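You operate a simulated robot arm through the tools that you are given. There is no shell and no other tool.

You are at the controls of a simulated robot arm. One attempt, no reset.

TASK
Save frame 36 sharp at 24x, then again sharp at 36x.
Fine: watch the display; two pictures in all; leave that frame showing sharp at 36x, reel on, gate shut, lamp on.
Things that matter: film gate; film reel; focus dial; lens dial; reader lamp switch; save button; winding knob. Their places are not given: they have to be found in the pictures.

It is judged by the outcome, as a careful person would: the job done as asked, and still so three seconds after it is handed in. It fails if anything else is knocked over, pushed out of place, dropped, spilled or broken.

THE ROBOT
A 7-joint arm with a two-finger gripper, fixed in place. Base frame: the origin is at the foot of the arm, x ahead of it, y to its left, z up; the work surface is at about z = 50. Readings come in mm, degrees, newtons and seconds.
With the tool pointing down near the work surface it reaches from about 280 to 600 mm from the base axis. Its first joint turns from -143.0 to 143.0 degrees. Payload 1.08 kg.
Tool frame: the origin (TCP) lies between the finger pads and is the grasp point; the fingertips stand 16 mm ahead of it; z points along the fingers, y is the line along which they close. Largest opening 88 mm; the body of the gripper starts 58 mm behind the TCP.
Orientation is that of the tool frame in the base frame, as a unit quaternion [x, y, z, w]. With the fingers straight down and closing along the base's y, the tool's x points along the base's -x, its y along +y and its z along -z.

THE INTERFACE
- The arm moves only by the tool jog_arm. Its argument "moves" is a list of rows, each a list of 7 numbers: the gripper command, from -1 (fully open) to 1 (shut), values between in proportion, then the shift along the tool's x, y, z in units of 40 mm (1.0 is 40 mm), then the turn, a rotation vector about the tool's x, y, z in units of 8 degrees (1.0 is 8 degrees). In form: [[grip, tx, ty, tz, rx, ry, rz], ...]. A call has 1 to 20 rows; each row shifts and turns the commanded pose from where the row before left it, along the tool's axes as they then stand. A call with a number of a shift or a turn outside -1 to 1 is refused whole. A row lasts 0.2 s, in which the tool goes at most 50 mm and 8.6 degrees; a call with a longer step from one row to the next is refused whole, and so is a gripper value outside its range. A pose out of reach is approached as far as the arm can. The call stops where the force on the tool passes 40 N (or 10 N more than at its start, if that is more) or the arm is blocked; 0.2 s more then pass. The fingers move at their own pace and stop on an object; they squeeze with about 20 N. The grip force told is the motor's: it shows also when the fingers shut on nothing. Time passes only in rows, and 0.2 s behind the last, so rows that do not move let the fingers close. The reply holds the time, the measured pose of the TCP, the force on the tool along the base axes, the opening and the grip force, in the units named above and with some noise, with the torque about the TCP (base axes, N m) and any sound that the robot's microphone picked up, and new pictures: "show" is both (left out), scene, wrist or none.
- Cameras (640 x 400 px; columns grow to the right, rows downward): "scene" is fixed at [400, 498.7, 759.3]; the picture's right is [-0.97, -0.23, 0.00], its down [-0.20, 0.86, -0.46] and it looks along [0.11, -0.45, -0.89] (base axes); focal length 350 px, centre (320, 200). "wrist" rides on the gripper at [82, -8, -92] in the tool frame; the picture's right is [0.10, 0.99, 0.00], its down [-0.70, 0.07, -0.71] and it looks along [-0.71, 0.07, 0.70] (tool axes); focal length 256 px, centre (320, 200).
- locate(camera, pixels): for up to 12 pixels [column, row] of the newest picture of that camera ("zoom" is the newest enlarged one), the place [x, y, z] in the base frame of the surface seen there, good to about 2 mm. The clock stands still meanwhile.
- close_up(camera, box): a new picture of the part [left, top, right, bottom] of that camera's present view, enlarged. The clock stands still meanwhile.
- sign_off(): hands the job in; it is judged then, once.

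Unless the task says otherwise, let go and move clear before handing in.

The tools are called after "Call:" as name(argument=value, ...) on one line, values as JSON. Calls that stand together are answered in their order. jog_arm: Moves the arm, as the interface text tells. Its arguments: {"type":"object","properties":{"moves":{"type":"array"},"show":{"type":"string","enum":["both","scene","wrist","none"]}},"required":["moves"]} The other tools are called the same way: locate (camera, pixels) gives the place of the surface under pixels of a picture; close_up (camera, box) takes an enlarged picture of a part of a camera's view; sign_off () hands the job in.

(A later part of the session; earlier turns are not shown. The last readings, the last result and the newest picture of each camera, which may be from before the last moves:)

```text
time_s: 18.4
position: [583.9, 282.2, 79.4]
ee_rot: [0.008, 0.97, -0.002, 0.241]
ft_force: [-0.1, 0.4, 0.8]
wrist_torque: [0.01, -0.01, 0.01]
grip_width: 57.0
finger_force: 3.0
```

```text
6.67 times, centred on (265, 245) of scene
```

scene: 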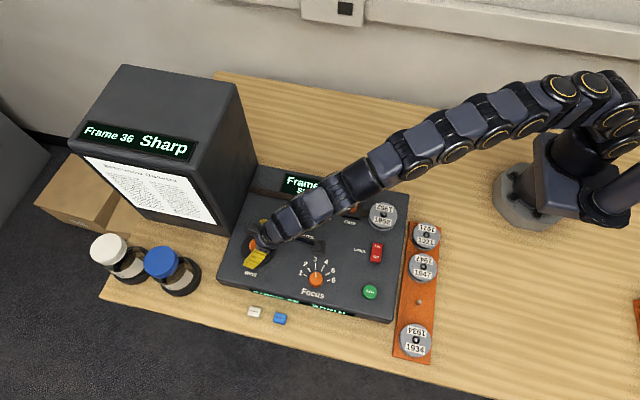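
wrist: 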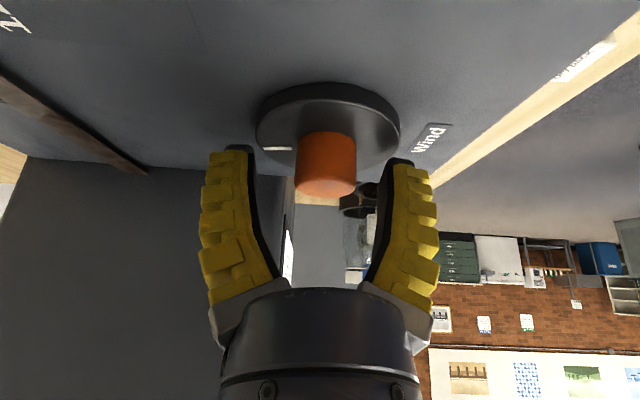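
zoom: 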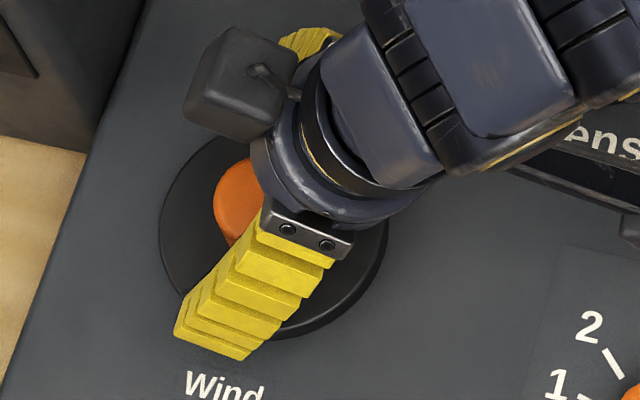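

Frame 36 holds after release. I'll lift straight up, back off, and set the tool vertical again, then measure the lens dial and its ticks.

Call:
jog_arm(moves=[[-0.2, -0.234, 0, -0.443, 0, 0, 0], [-0.2, -0.351, 0, -0.665, 0, 0, 0], [-0.2, -0.351, 0, -0.665, 0, 0, 0], [-0.2, -0.351, 0, -0.665, 0, 0, 0], [-0.2, -0.351, 0, -0.665, 0, 0, 0], [-0.2, 0.7, -0.4, -0.37, 0, 0, 0], [-0.2, 0.7, -0.4, -0.37, 0, 0, 0], [-0.2, 0.7, -0.4, -0.37, 0, 0, 0], [-0.2, 0.7, -0.4, -0.37, 0, 0, 0], [-0.2, 0, 0, 0, 0, 0.875, 0], [-0.2, 0, 0, 0, 0, 0.875, 0], [-0.2, 0, 0, 0, 0, 0.875, 0], [-0.2, 0, 0, 0, 0, 0.875, 0], [-0.2, 0, 0, 0, 0, 0, 0]])

```text
time_s: 21.4
position: [454.4, 221.6, 220.0]
ee_rot: [0.009, 1.0, 0.001, 0.0]
ft_force: [0.4, 0.3, 0.3]
wrist_torque: [-0.01, -0.02, 0.0]
grip_width: 57.1
finger_force: 2.9
```

scene: 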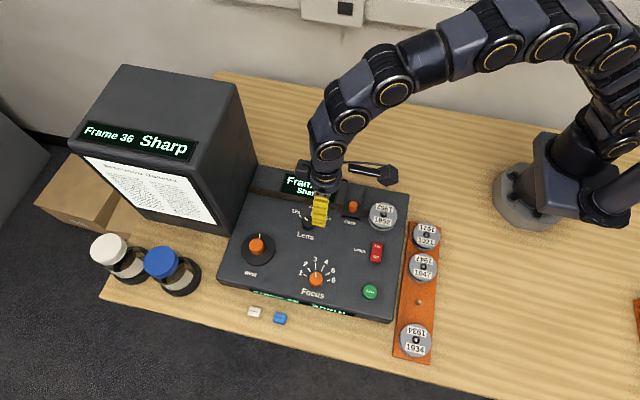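
wrist: 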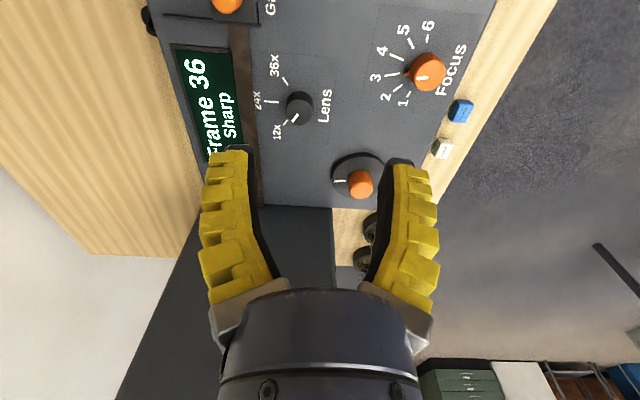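

Call:
close_up(camera="wrist", box=[240, 40, 370, 140])

Call:
close_up(camera="scene", box=[285, 200, 345, 245])

```text
4.00 times, centred on (305, 90) of wrist
```

zoom: 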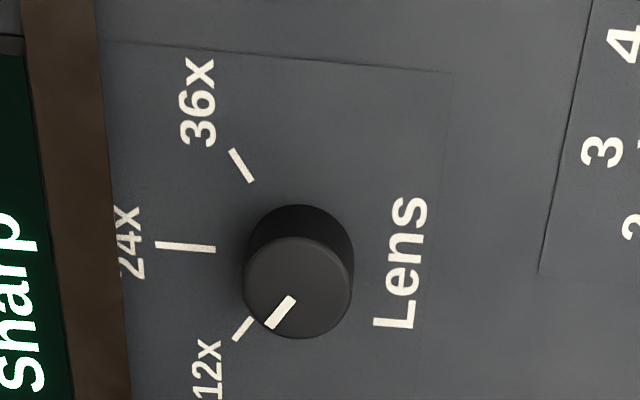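

```text
8.89 times, centred on (315, 222) of scene
```

zoom: 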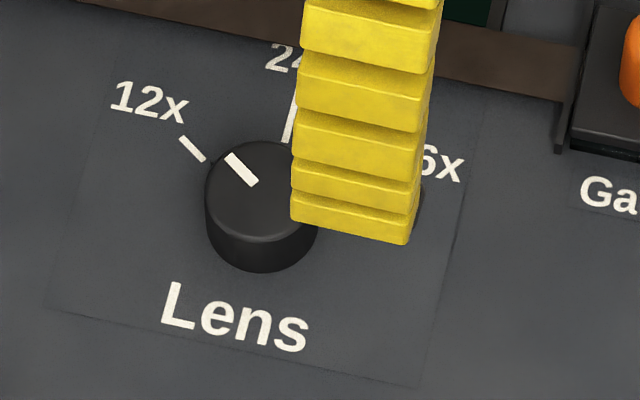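

The lens dial is now clear in the wrist view. I'll locate its top centre, edges, pointer and ticks.

Call:
locate(camera="wrist", pixels=[[299.25, 112.25], [287, 112], [311.5, 112], [299, 123], [299, 101.5], [283.75, 125], [288, 120], [264, 101.25], [278.75, 102.25], [282.75, 77.75], [287.5, 85.25], [293, 121]])

Call:
close_up(camera="wrist", box=[360, 10, 480, 120])

```text
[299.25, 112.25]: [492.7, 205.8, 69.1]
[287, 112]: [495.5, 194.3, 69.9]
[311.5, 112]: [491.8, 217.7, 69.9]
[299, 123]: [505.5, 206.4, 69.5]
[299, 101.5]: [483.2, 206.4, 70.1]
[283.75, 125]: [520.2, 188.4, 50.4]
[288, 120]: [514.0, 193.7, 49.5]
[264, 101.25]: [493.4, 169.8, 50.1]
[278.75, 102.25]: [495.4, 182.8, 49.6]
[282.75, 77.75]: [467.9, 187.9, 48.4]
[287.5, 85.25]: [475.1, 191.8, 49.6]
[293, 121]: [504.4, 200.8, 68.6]
```

```text
3.64 times, centred on (420, 65) of wrist
```

zoom: 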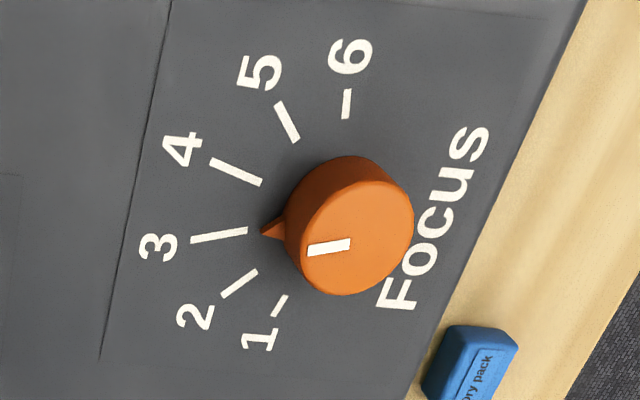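

Lens centre is at about (494, 206), ~24 mm across; ticks lie about 55–60° apart clockwise from 12x to 24x to 36x. I'll go above it, pre-turn the wrist 28° anticlockwise, and narrow the fingers.

Call:
jog_arm(moves=[[0.1, -0.33, -0.13, 0.6, 0, 0, -0.875], [0.1, -0.33, -0.13, 0.6, 0, 0, -0.875], [0.1, -0.33, -0.13, 0.6, 0, 0, -0.875], [0.1, 0, 0, 0.6, 0, 0, -0.875], [0.1, 0, 0, 0, 0, 0, 0]])

```text
time_s: 22.6
position: [497.1, 210.9, 123.7]
ee_rot: [-0.234, 0.972, 0.0, 0.0]
ft_force: [-0.7, 0.1, -0.3]
wrist_torque: [0.01, 0.0, -0.01]
grip_width: 44.3
finger_force: 3.0
```

scene: 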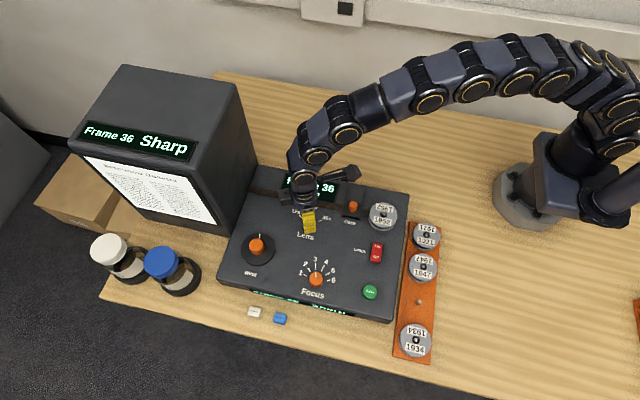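
wrist: 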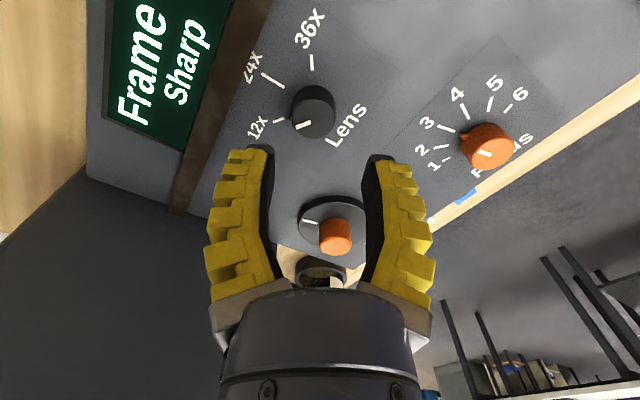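

I'm above the lens dial at (497, 211). I'll refine the dial centre from this closer wrist view before descending.

Call:
close_up(camera="wrist", box=[270, 70, 350, 150])

Call:
locate(camera="wrist", pixels=[[312, 120], [293, 120], [331, 120], [312, 133], [312, 106], [190, 130], [215, 80]])

```text
5.00 times, centred on (310, 110) of wrist
```

zoom: 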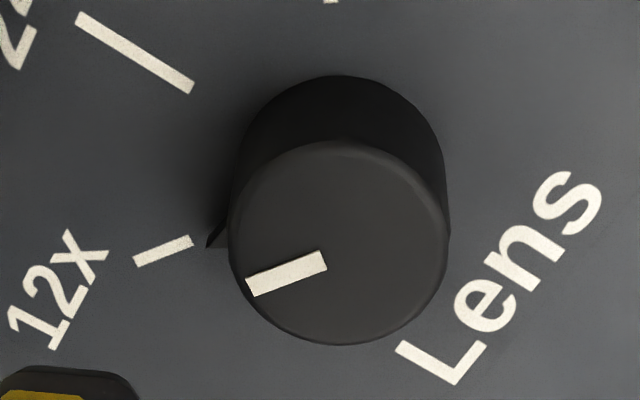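

```text
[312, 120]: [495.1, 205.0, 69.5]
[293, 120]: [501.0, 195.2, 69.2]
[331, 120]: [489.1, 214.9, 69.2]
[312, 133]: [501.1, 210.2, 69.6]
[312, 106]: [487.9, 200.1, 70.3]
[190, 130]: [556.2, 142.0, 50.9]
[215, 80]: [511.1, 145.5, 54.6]
```

A small pointer wedge at the dial's foot (zoom 212,240) points to 12x, so I'd rather grip at right angles to it. I'll undo the pre-turn and re-centre above (494.6, 205.4).

Call:
jog_arm(moves=[[0.1, 0.0625, -0.037, 0, 0, 0, 0], [0.1, 0.0625, -0.037, 0, 0, 0, 0], [0.1, 0, 0, 0, 0, 0, 0.875], [0.1, 0, 0, 0, 0, 0, 0.875], [0.1, 0, 0, 0, 0, 0, 0.875], [0.1, 0, 0, 0, 0, 0, 0.875], [0.1, 0, 0, 0.5, 0, 0, 0], [0.1, 0, 0, 0, 0, 0, 0]])

Call:
jog_arm(moves=[[0.1, 0, 0, 0, 0, 0, 0]], show="none")

```text
time_s: 24.4
position: [494.3, 206.9, 106.7]
ee_rot: [0.009, 1.0, 0.0, 0.0]
ft_force: [0.1, -0.5, 0.1]
wrist_torque: [-0.04, 0.0, 0.04]
grip_width: 44.2
finger_force: 3.8
```

scene: 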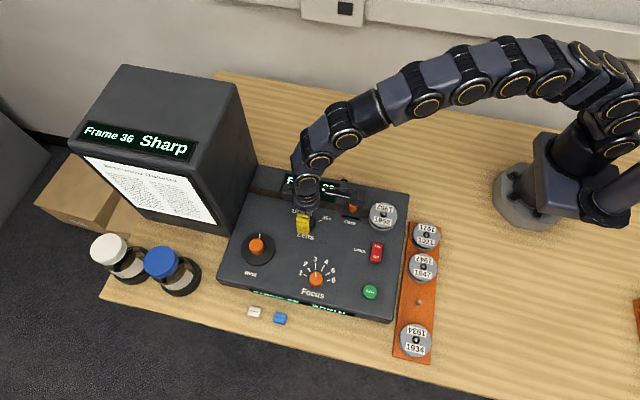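
wrist: 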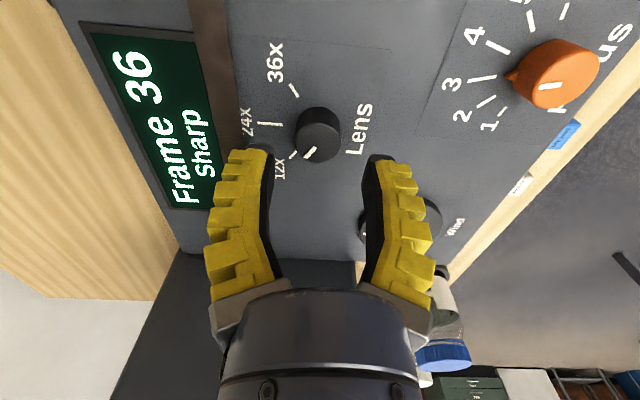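

```text
time_s: 24.8
position: [493.8, 206.6, 105.9]
ee_rot: [0.009, 1.0, 0.0, -0.001]
ft_force: [0.7, -0.2, -0.3]
wrist_torque: [-0.03, -0.03, 0.0]
grip_width: 44.3
finger_force: 3.5
```

Centred within ~1 mm over the lens dial. I'll descend so the tips stand at z≈58 (above the wedge), then close.

Call:
jog_arm(moves=[[0.1, -0.015, -0.032, 0.4, 0, 0, 0], [0.1, 0, 0, 0.4, 0, 0, 0], [0.1, 0, 0, 0, 0, 0, 0], [0.7, 0, 0, 0, 0, 0, 0], [0.7, 0, 0, 0, 0, 0, 0]])

Call:
close_up(camera="wrist", box=[230, 80, 410, 220])

```text
time_s: 26.0
position: [495.0, 205.8, 74.7]
ee_rot: [0.009, 1.0, 0.001, 0.001]
ft_force: [-4.8, -0.5, 14.1]
wrist_torque: [0.0, 0.23, 0.02]
grip_width: 18.5
finger_force: 21.9
```

scene: 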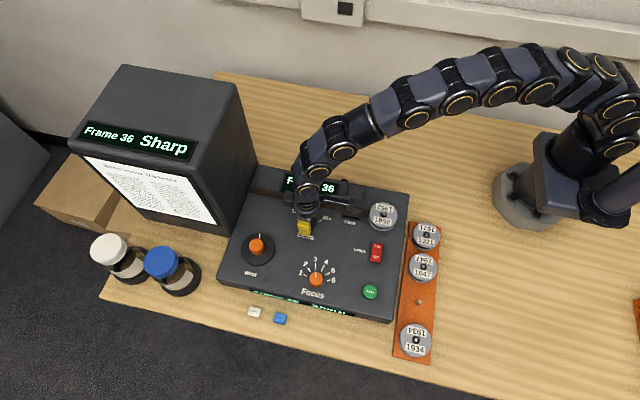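
wrist: 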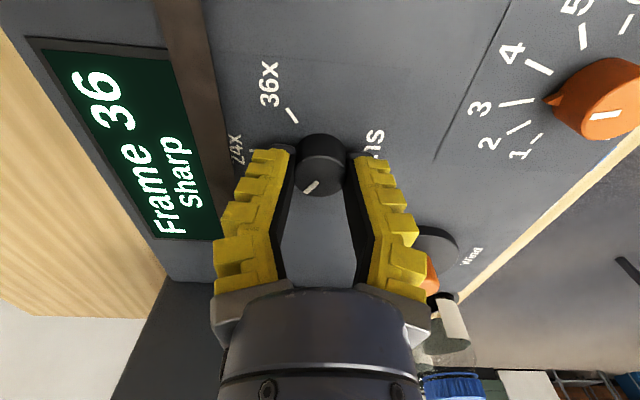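

```text
2.86 times, centred on (320, 150) of wrist
```

zoom: 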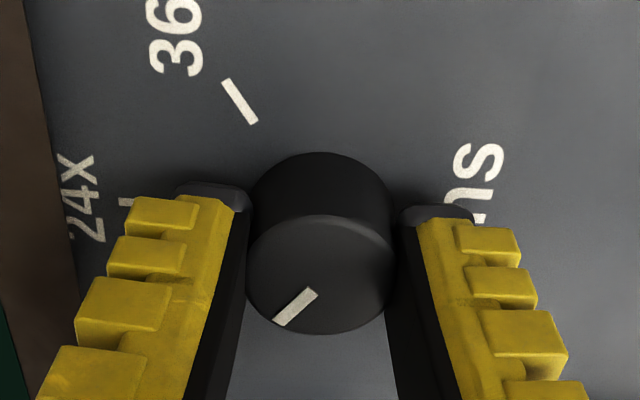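

The lens dial is gripped squarely. I'll turn 40° clockwise first and check the pointer and display.

Call:
jog_arm(moves=[[0.7, 0, 0, 0, 0, 0, 0.5], [0.7, 0, 0, 0, 0, 0, 0.5], [0.7, 0, 0, 0, 0, 0, 0.5], [0.7, 0, 0, 0, 0, 0, 0.5], [0.7, 0, 0, 0, 0, 0, 0.5], [0.7, 0, 0, 0, 0, 0, 0.5], [0.7, 0, 0, 0, 0, 0, 0.5], [0.7, 0, 0, 0, 0, 0, 0.5], [0.7, 0, 0, 0, 0, 0, 0.5], [0.7, 0, 0, 0, 0, 0, 0.5], [0.7, 0, 0, 0, 0, 0, 0]])

Call:
close_up(camera="wrist", box=[230, 80, 410, 220])

Call:
close_up(camera="scene", box=[60, 100, 360, 270])

```text
time_s: 28.4
position: [495.8, 205.8, 74.7]
ee_rot: [0.35, 0.937, 0.001, 0.001]
ft_force: [9.8, 2.2, 13.8]
wrist_torque: [-0.05, -0.2, -0.02]
grip_width: 18.1
finger_force: 21.8
```

scene: 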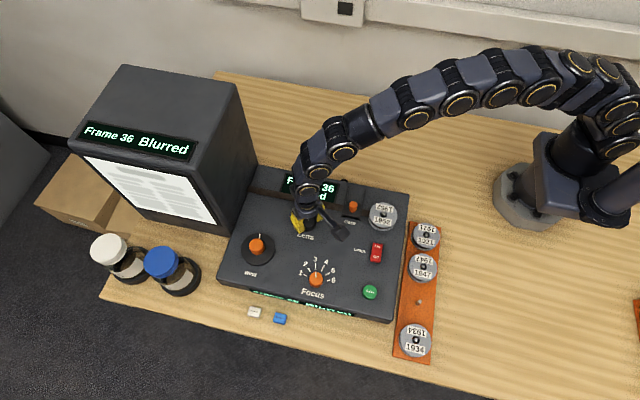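
wrist: 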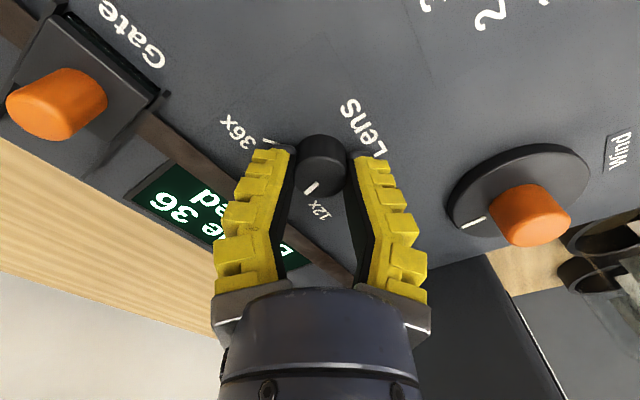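

```text
2.86 times, centred on (320, 150) of wrist
```

zoom: 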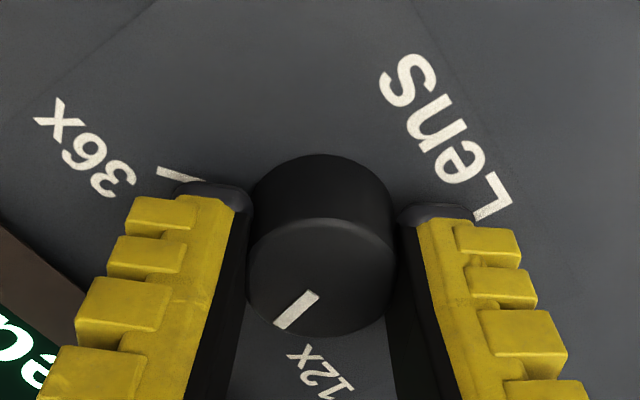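

```text
2.13 times, centred on (210, 185) of scene
```

zoom: 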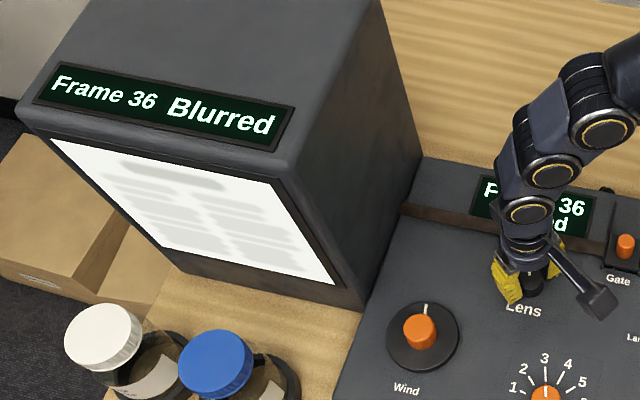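

The display now reads Blurred, so the lens has switched. I'll turn the remaining 16° to bring the pointer onto 24x, then open.

Call:
jog_arm(moves=[[0.7, 0, 0, 0, 0, 0, 0.5], [0.7, 0, 0, 0, 0, 0, 0.5], [0.7, 0, 0, 0, 0, 0, 0.5], [0.7, 0, 0, 0, 0, 0, 0.5], [0.7, 0, 0, 0, 0, 0, 0], [0.1, 0, 0, 0, 0, 0, 0], [0.1, 0, 0, 0, 0, 0, 0]])

Call:
close_up(camera="wrist", box=[230, 80, 410, 220])

Call:
close_up(camera="scene", box=[275, 180, 355, 250])

```text
time_s: 30.0
position: [493.8, 205.1, 72.7]
ee_rot: [0.477, 0.879, 0.0, 0.0]
ft_force: [0.1, 0.0, 0.8]
wrist_torque: [-0.01, -0.01, 0.0]
grip_width: 44.1
finger_force: 3.6
```

scene: 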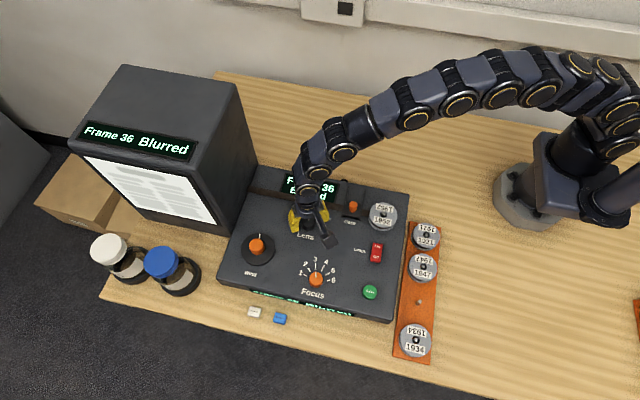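
wrist: 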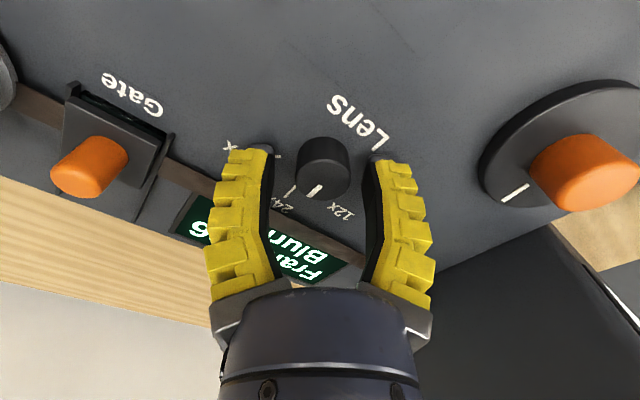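

```text
2.86 times, centred on (320, 150) of wrist
```

zoom: 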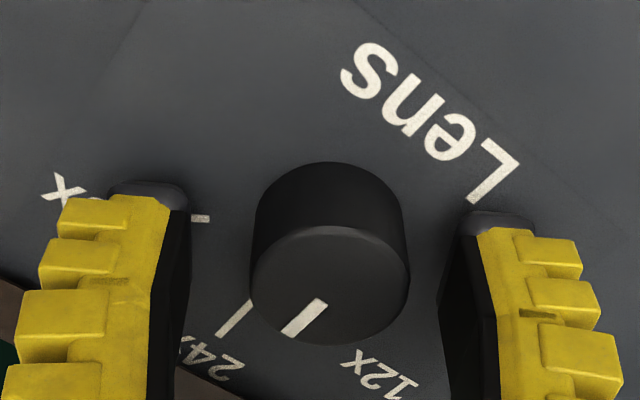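

```text
5.71 times, centred on (315, 215) of scene
```

zoom: 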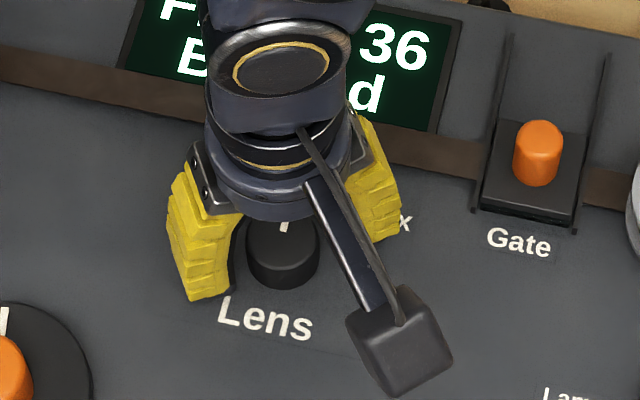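

The pointer bar now runs parallel to the 24x tick (wrist zoom 305,315). I'll lift clear and confirm from both cameras, then plan the focus turn.

Call:
jog_arm(moves=[[0.1, 0, 0, -0.5, 0, 0, 0], [0.1, 0, 0, -1, 0, 0, 0], [0.1, 0, 0, -1, 0, 0, 0], [0.1, 0.5, 0.5, -0.5, 0, 0, 0], [0.1, 0.5, 0.5, -0.5, 0, 0, 0], [0.1, 0, 0, 0, 0, 0, 0]])

Call:
close_up(camera="scene", box=[285, 200, 345, 245])

Call:
close_up(camera="scene", box=[285, 250, 355, 305])

Call:
locate(camera="zoom", pixels=[[296, 205], [243, 205], [352, 205], [296, 160], [296, 255]])

```text
time_s: 31.4
position: [505.4, 260.8, 211.0]
ee_rot: [0.477, 0.879, 0.0, 0.0]
ft_force: [0.0, -0.1, 0.1]
wrist_torque: [0.03, -0.01, 0.0]
grip_width: 44.4
finger_force: 3.4
```

scene: 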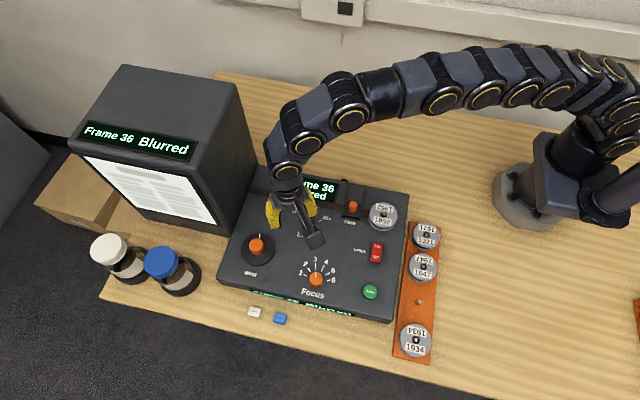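
wrist: 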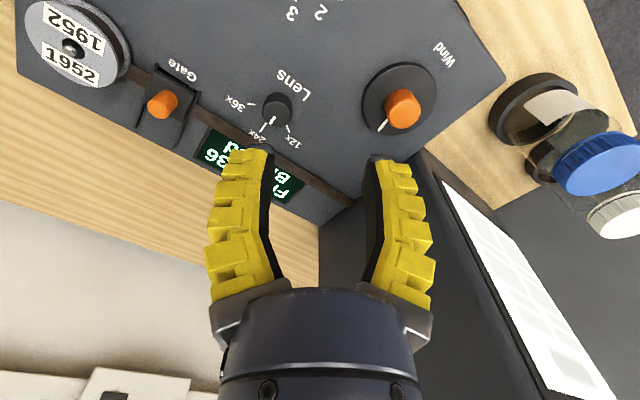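

```text
8.89 times, centred on (315, 222) of scene
```

zoom: 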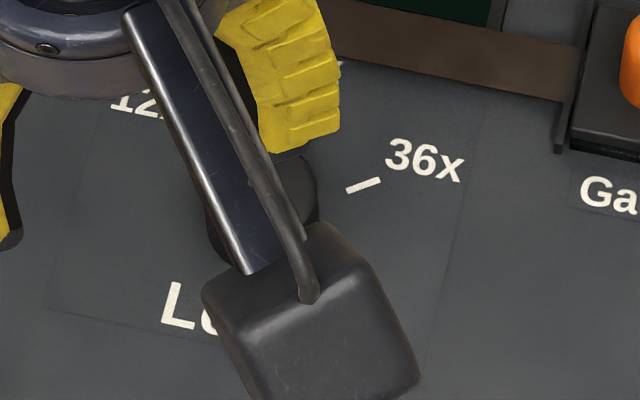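

```text
7.27 times, centred on (320, 278) of scene
```

zoom: 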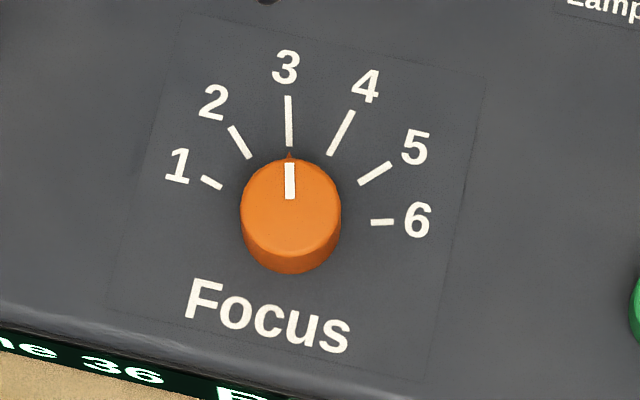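

```text
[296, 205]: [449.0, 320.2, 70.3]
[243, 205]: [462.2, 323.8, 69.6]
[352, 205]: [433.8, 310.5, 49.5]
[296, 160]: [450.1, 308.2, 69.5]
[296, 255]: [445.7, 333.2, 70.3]
```

The lens pointer lines up with 24x and the display reads "Frame 36 Blurred" with focus on 3; focus dial centre ≈ (450, 320), ticks ~30° apart. I'll swing the wrist to a start angle that allows turning the focus both ways and keeps the fingers off its pointer wedge.

Call:
jog_arm(moves=[[0.1, 0, 0, 0, 0, 0, -1], [0.1, 0, 0, 0, 0, 0, -1], [0.1, 0, 0, 0, 0, 0, -1], [0.1, 0, 0, 0, 0, 0, -1], [0.1, 0, 0, 0, 0, 0, -1], [0.1, 0, 0, 0, 0, 0, -1], [0.1, 0, 0, 0, 0, 0, -1], [0.1, 0, 0, 0, 0, 0, -1], [0.1, 0, 0, 0, 0, 0, -1], [0.1, 0, 0, 0, 0, 0, -1], [0.1, 0, 0, 0, 0, 0, -1], [0.1, 0, 0, 0, 0, 0, -1], [0.1, 0, 0, 0, 0, 0, -1], [0.1, 0, 0, 0, 0, 0, -1], [0.1, 0, 0, 0, 0, 0, -1], [0.1, 0, 0, 0, 0, 0, -1], [0.1, 0, 0, 0, 0, 0, 0]])

```text
time_s: 35.0
position: [505.3, 259.4, 211.7]
ee_rot: [-0.581, 0.814, 0.0, 0.0]
ft_force: [-0.2, 1.0, 0.1]
wrist_torque: [-0.03, 0.02, -0.01]
grip_width: 44.5
finger_force: 3.3
```

scene: 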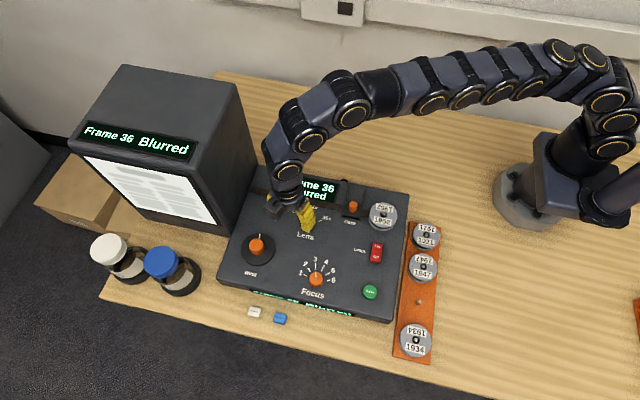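
wrist: 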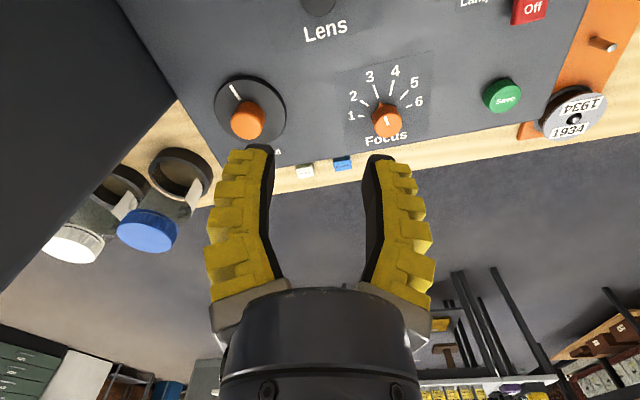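

Now at yaw with fingers closing near the x-direction. I'll move above the focus dial at (450, 320).

Call:
jog_arm(moves=[[0.1, -0.326, 0.6, 0.846, 0, 0, 0], [0.1, -0.326, 0.6, 0.846, 0, 0, 0], [0.1, -0.326, 0.6, 0.846, 0, 0, 0], [0.1, 0, 0, 0, 0, 0, 0], [0.1, 0, 0, 0, 0, 0, 0]])

Call:
close_up(camera="wrist", box=[240, 60, 400, 180])

```text
time_s: 36.2
position: [453.9, 322.4, 108.9]
ee_rot: [-0.581, 0.814, 0.001, 0.0]
ft_force: [0.4, 0.6, -0.1]
wrist_torque: [0.01, -0.04, 0.02]
grip_width: 44.4
finger_force: 3.2
```

scene: 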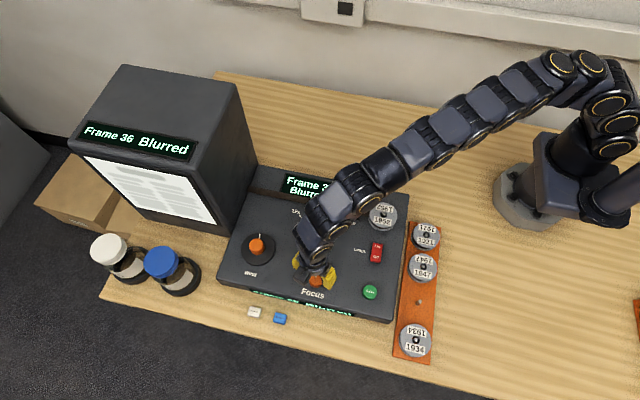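
wrist: 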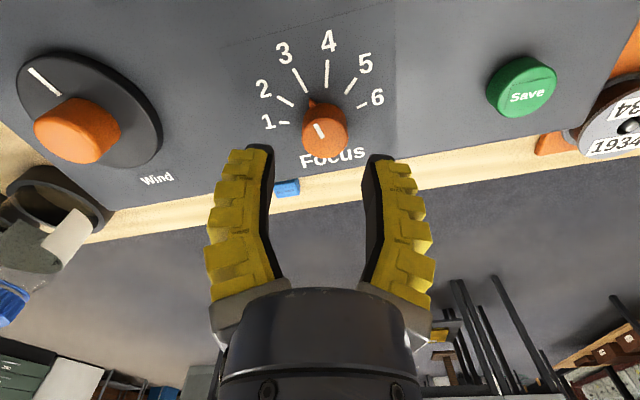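

```text
3.33 times, centred on (320, 120) of wrist
```

zoom: 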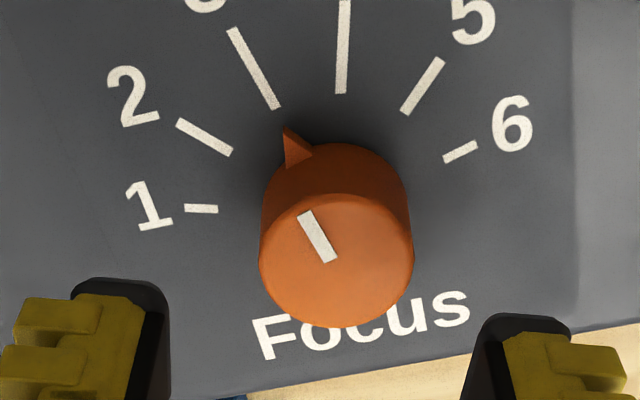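

The pointer wedge (zoom 295,150) is low. I'll locate the knob top from here to refine the centring.

Call:
locate(camera="zoom", pixels=[[337, 262], [264, 262], [409, 262], [337, 205], [337, 320], [290, 135]])

Call:
jog_arm(moves=[[0.1, 0, 0, 0, 0, 0, 0]], show="none")

```text
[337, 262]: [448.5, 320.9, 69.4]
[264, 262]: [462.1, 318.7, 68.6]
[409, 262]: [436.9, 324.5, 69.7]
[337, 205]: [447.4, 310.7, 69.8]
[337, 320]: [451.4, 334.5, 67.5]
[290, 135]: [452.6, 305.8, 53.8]
```

```text
time_s: 36.6
position: [452.0, 321.2, 109.3]
ee_rot: [-0.581, 0.814, 0.001, 0.001]
ft_force: [0.3, 0.3, 0.6]
wrist_torque: [0.0, 0.0, -0.03]
grip_width: 44.3
finger_force: 2.9
```

Knob centre ≈ (449.5, 321.3); the tool is ~3 mm off along the closing line. I'll correct, descend to z≈74, and grip.

Call:
jog_arm(moves=[[0.1, 0.034, 0.068, 0, 0, 0, 0], [0.1, 0, 0, 0.44, 0, 0, 0], [0.1, 0, 0, 0.44, 0, 0, 0], [0.1, 0, 0, 0, 0, 0, 0], [0.7, 0, 0, 0, 0, 0, 0], [0.7, 0, 0, 0, 0, 0, 0]])

Call:
close_up(camera="wrist", box=[230, 80, 410, 220])

```text
time_s: 38.0
position: [449.5, 319.5, 75.7]
ee_rot: [-0.58, 0.815, 0.0, 0.0]
ft_force: [-1.1, -4.9, 12.1]
wrist_torque: [0.01, 0.04, 0.01]
grip_width: 18.6
finger_force: 22.1
```

scene: 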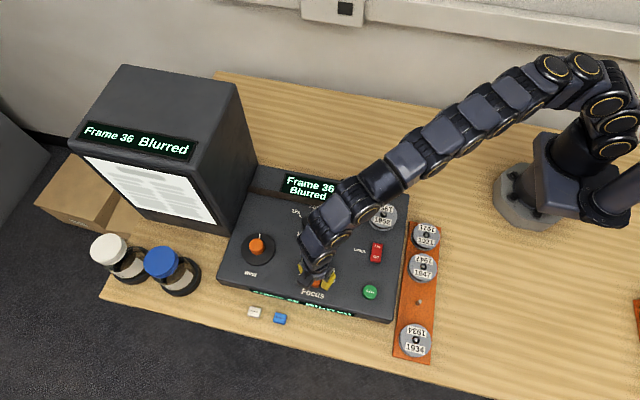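
wrist: 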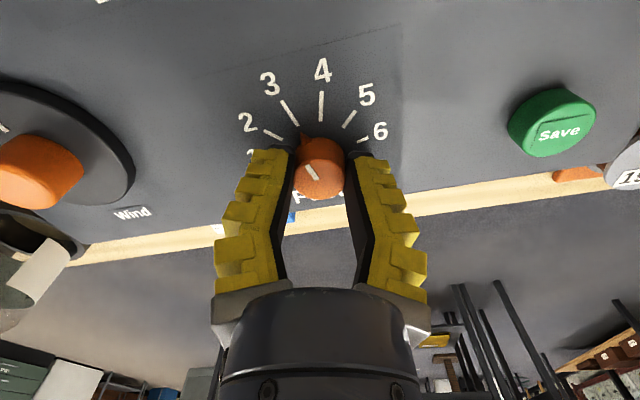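

```text
2.86 times, centred on (320, 150) of wrist
```

zoom: 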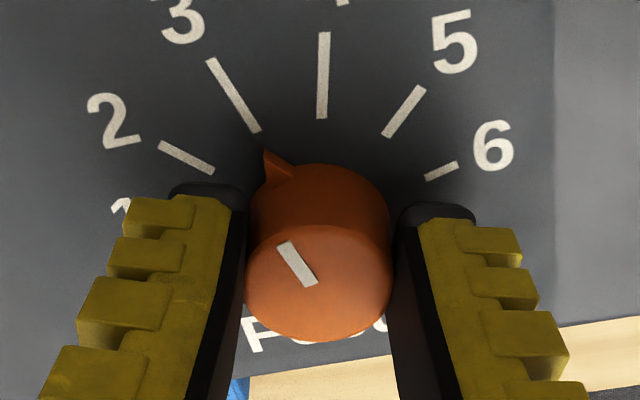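

Gripped cleanly. I'll turn the focus 16° clockwise (towards 4) and compare the blur.

Call:
jog_arm(moves=[[0.7, 0, 0, 0, 0, 0, 0.5], [0.7, 0, 0, 0, 0, 0, 0.5], [0.7, 0, 0, 0, 0, 0, 0.5], [0.7, 0, 0, 0, 0, 0, 0.5], [0.7, 0, 0, 0, 0, 0, 0]])

Call:
close_up(camera="scene", box=[60, 110, 260, 240])

Call:
close_up(camera="wrist", box=[230, 80, 410, 220])

```text
time_s: 39.2
position: [448.4, 319.5, 77.6]
ee_rot: [-0.461, 0.887, 0.0, 0.002]
ft_force: [6.5, -1.0, 2.9]
wrist_torque: [0.18, -0.15, -0.02]
grip_width: 16.2
finger_force: 22.5
```

scene: 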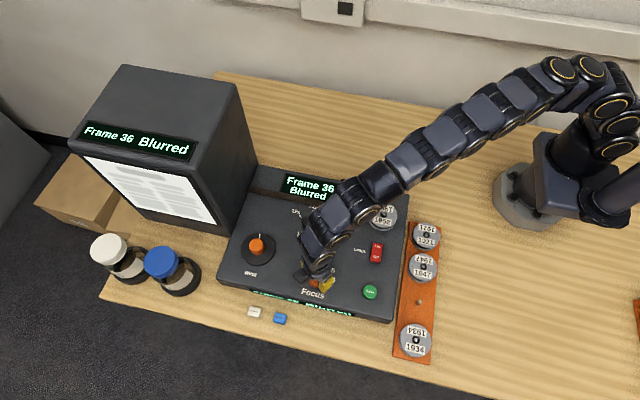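
wrist: 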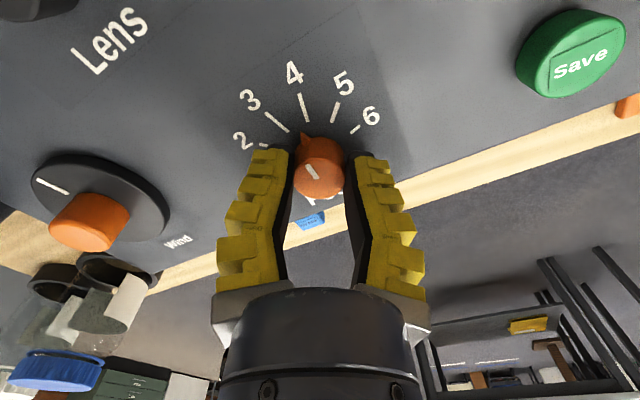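

```text
3.08 times, centred on (160, 175) of scene
```

zoom: 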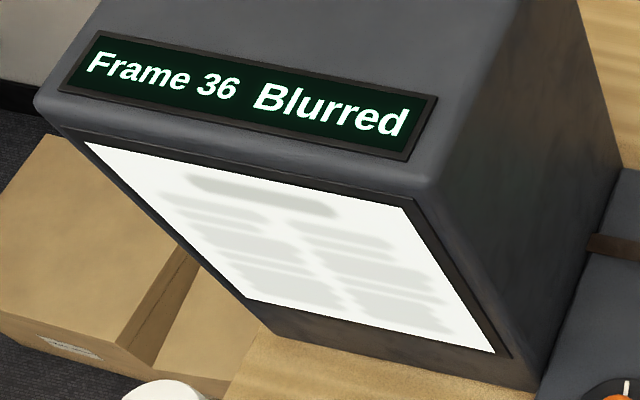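

```text
2.86 times, centred on (320, 150) of wrist
```

zoom: 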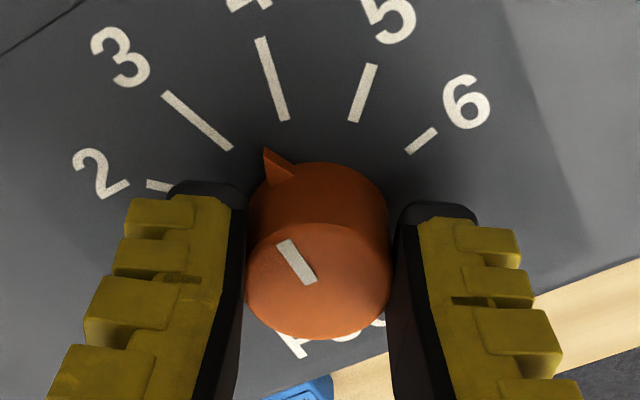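

The pointer went to about 3.5, still Blurred. I'll continue another 16° clockwise to 4 and look again.

Call:
jog_arm(moves=[[0.7, 0, 0, 0, 0, 0, 0.5], [0.7, 0, 0, 0, 0, 0, 0.5], [0.7, 0, 0, 0, 0, 0, 0.5], [0.7, 0, 0, 0, 0, 0, 0.5], [0.7, 0, 0, 0, 0, 0, 0]])

Call:
close_up(camera="scene", box=[60, 110, 260, 240])

Call:
close_up(camera="wrist", box=[230, 80, 410, 220])

```text
time_s: 40.4
position: [447.8, 320.1, 76.3]
ee_rot: [-0.333, 0.943, 0.001, 0.001]
ft_force: [12.1, 8.6, -3.3]
wrist_torque: [0.15, -0.13, 0.04]
grip_width: 14.4
finger_force: 21.8
```

scene: 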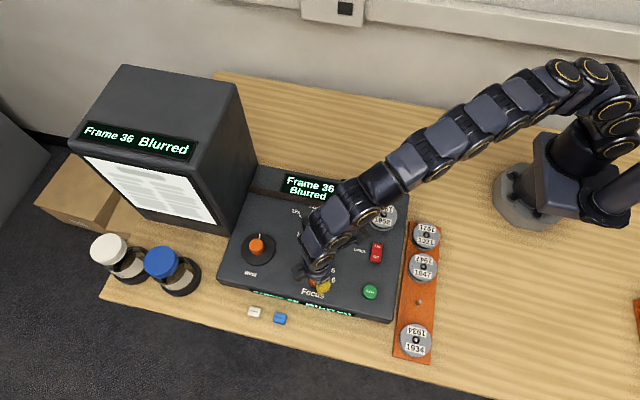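
wrist: 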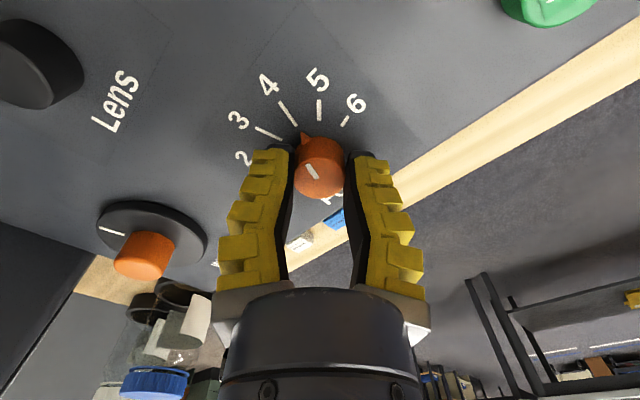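

```text
3.08 times, centred on (160, 175) of scene
```

zoom: 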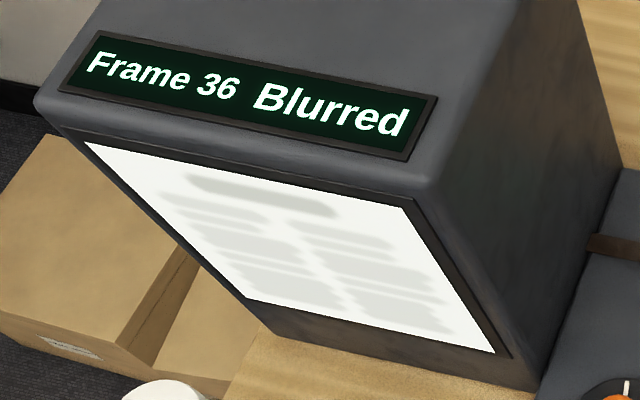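

```text
2.86 times, centred on (320, 150) of wrist
```

zoom: 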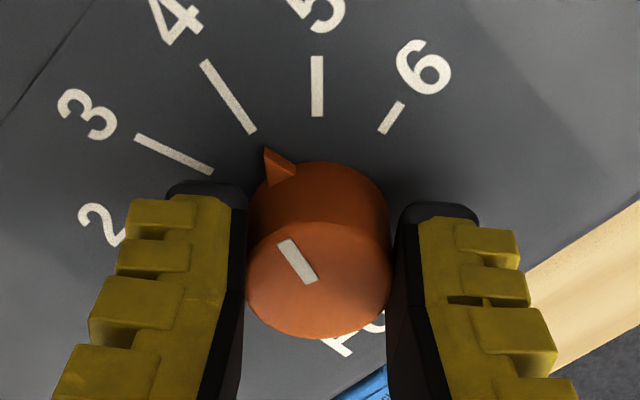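

Focus is near 4, still Blurred with no visible change. I'll continue clockwise 16° more.

Call:
jog_arm(moves=[[0.7, 0, 0, 0, 0, 0, 0.5], [0.7, 0, 0, 0, 0, 0, 0.5], [0.7, 0, 0, 0, 0, 0, 0.5], [0.7, 0, 0, 0, 0, 0, 0.5], [0.7, 0, 0, 0, 0, 0, 0]])

Call:
close_up(camera="scene", box=[60, 110, 260, 240])

Call:
close_up(camera="wrist", box=[230, 80, 410, 220])

```text
time_s: 41.6
position: [448.1, 320.1, 77.1]
ee_rot: [-0.199, 0.98, 0.0, 0.0]
ft_force: [3.7, 8.8, 2.3]
wrist_torque: [0.1, 0.06, 0.02]
grip_width: 14.7
finger_force: 21.7
```

scene: 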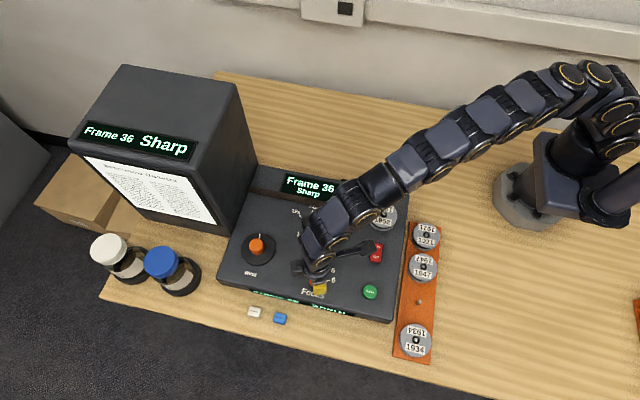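
wrist: 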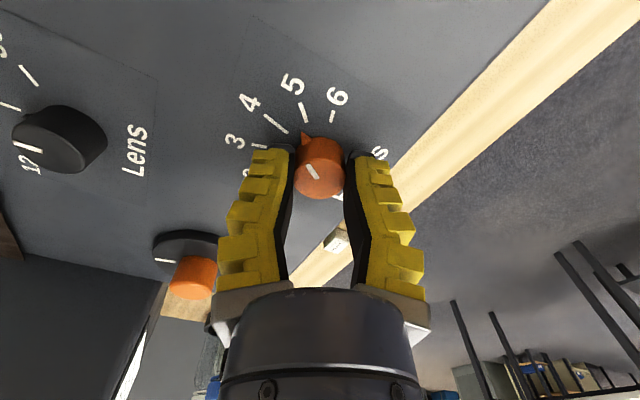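

```text
3.08 times, centred on (160, 175) of scene
```

zoom: 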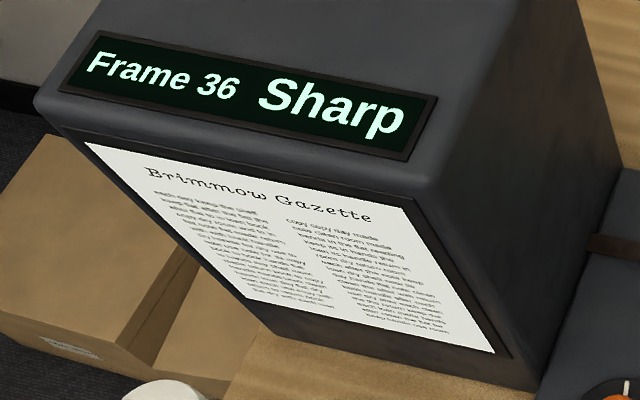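

```text
2.86 times, centred on (320, 150) of wrist
```

zoom: 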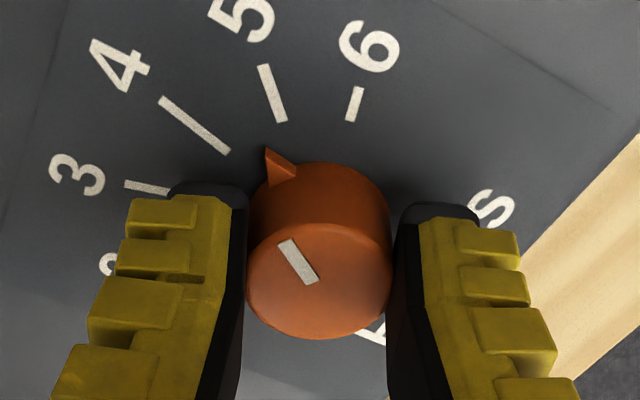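

It reads "Frame 36 Sharp" with the focus between 4 and 5. I'll nudge 8° further towards 5 to see whether the sharp zone centres there.

Call:
jog_arm(moves=[[0.7, 0, 0, 0, 0, 0, 0.5], [0.7, 0, 0, 0, 0, 0, 0.5], [0.7, 0, 0, 0, 0, 0, 0]])

Call:
close_up(camera="scene", box=[60, 110, 260, 240])

Call:
close_up(camera="wrist", box=[230, 80, 410, 220])

```text
time_s: 42.4
position: [447.5, 321.4, 76.3]
ee_rot: [-0.13, 0.992, 0.002, 0.0]
ft_force: [2.3, 15.9, 0.7]
wrist_torque: [0.18, 0.24, 0.01]
grip_width: 14.7
finger_force: 22.5
```

scene: 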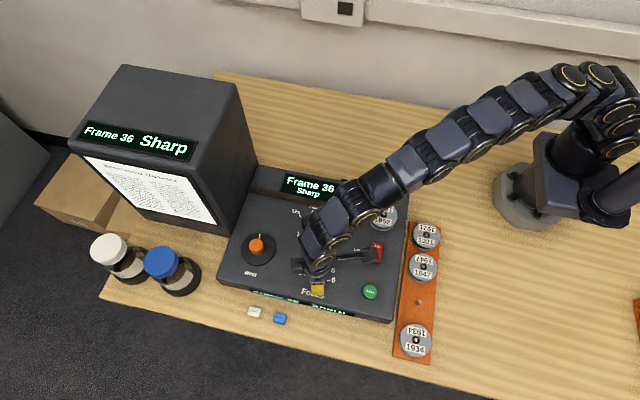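
wrist: 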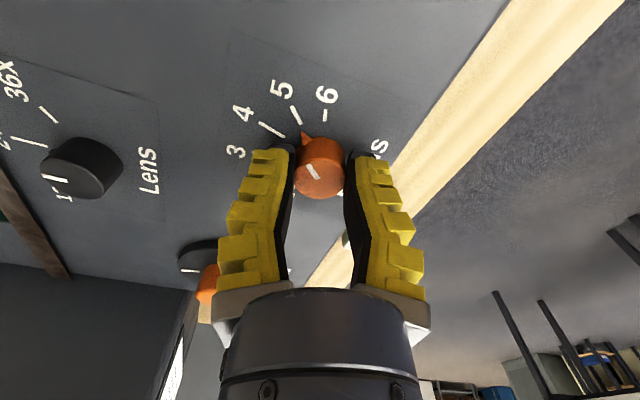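

```text
3.08 times, centred on (160, 175) of scene
```

zoom: 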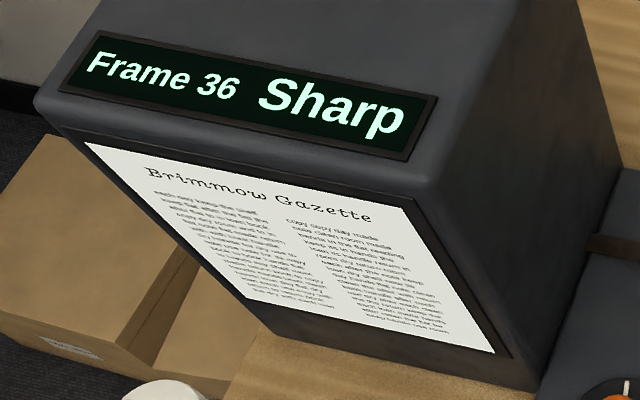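

```text
2.86 times, centred on (320, 150) of wrist
```

zoom: 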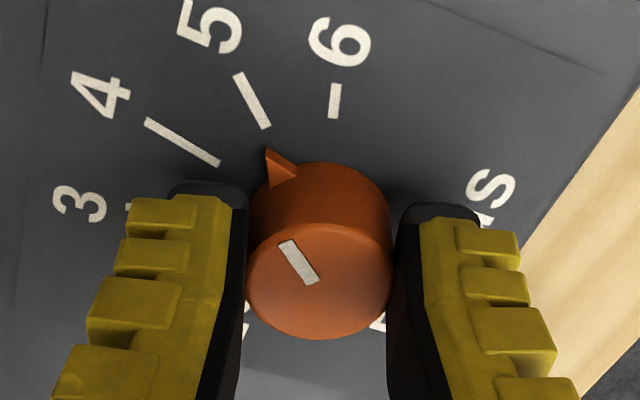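

Still Sharp just short of 5. I'll turn 5° more to sit on the 5 tick, then release and check it stays Sharp.

Call:
jog_arm(moves=[[0.7, 0, 0, 0, 0, 0, 0.32], [0.7, 0, 0, 0, 0, 0, 0.32], [0.7, 0, 0, 0, 0, 0, 0], [0.1, 0, 0, 0, 0, 0, 0], [0.1, 0, 0, 0, 0, 0, 0]])

Call:
close_up(camera="scene", box=[60, 110, 260, 240])

Call:
close_up(camera="wrist", box=[230, 80, 410, 220])

```text
time_s: 43.6
position: [447.9, 318.5, 77.1]
ee_rot: [-0.085, 0.996, -0.002, -0.001]
ft_force: [-0.3, -0.7, 0.2]
wrist_torque: [0.01, -0.01, -0.01]
grip_width: 44.2
finger_force: 3.9
```

scene: 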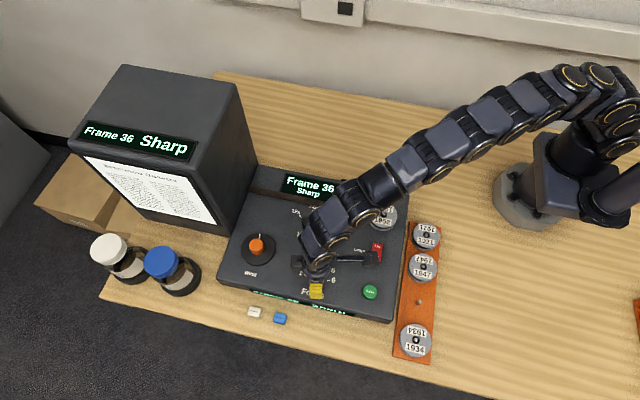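
wrist: 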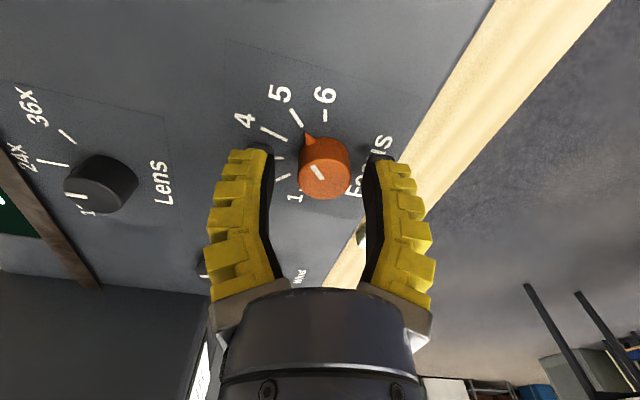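

```text
3.08 times, centred on (160, 175) of scene
```

zoom: 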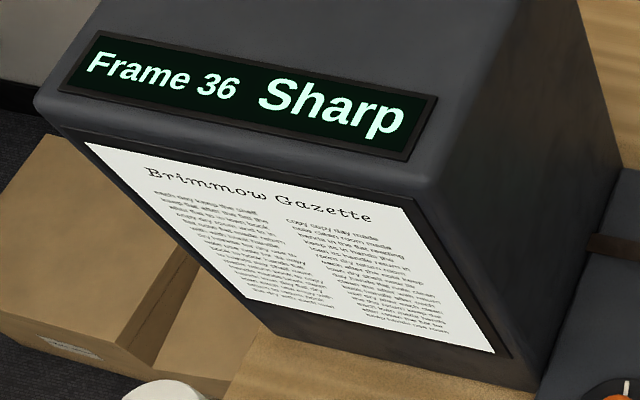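

```text
2.86 times, centred on (320, 150) of wrist
```

zoom: 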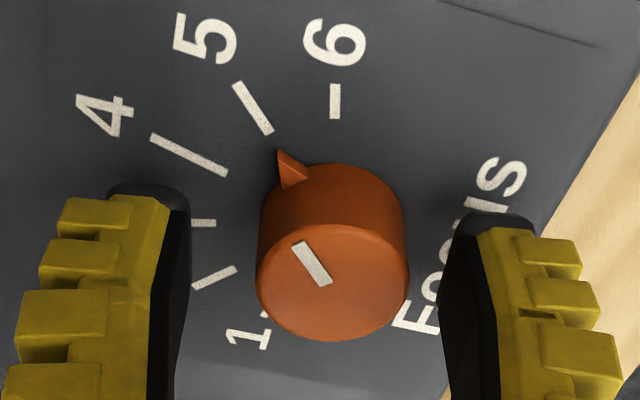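

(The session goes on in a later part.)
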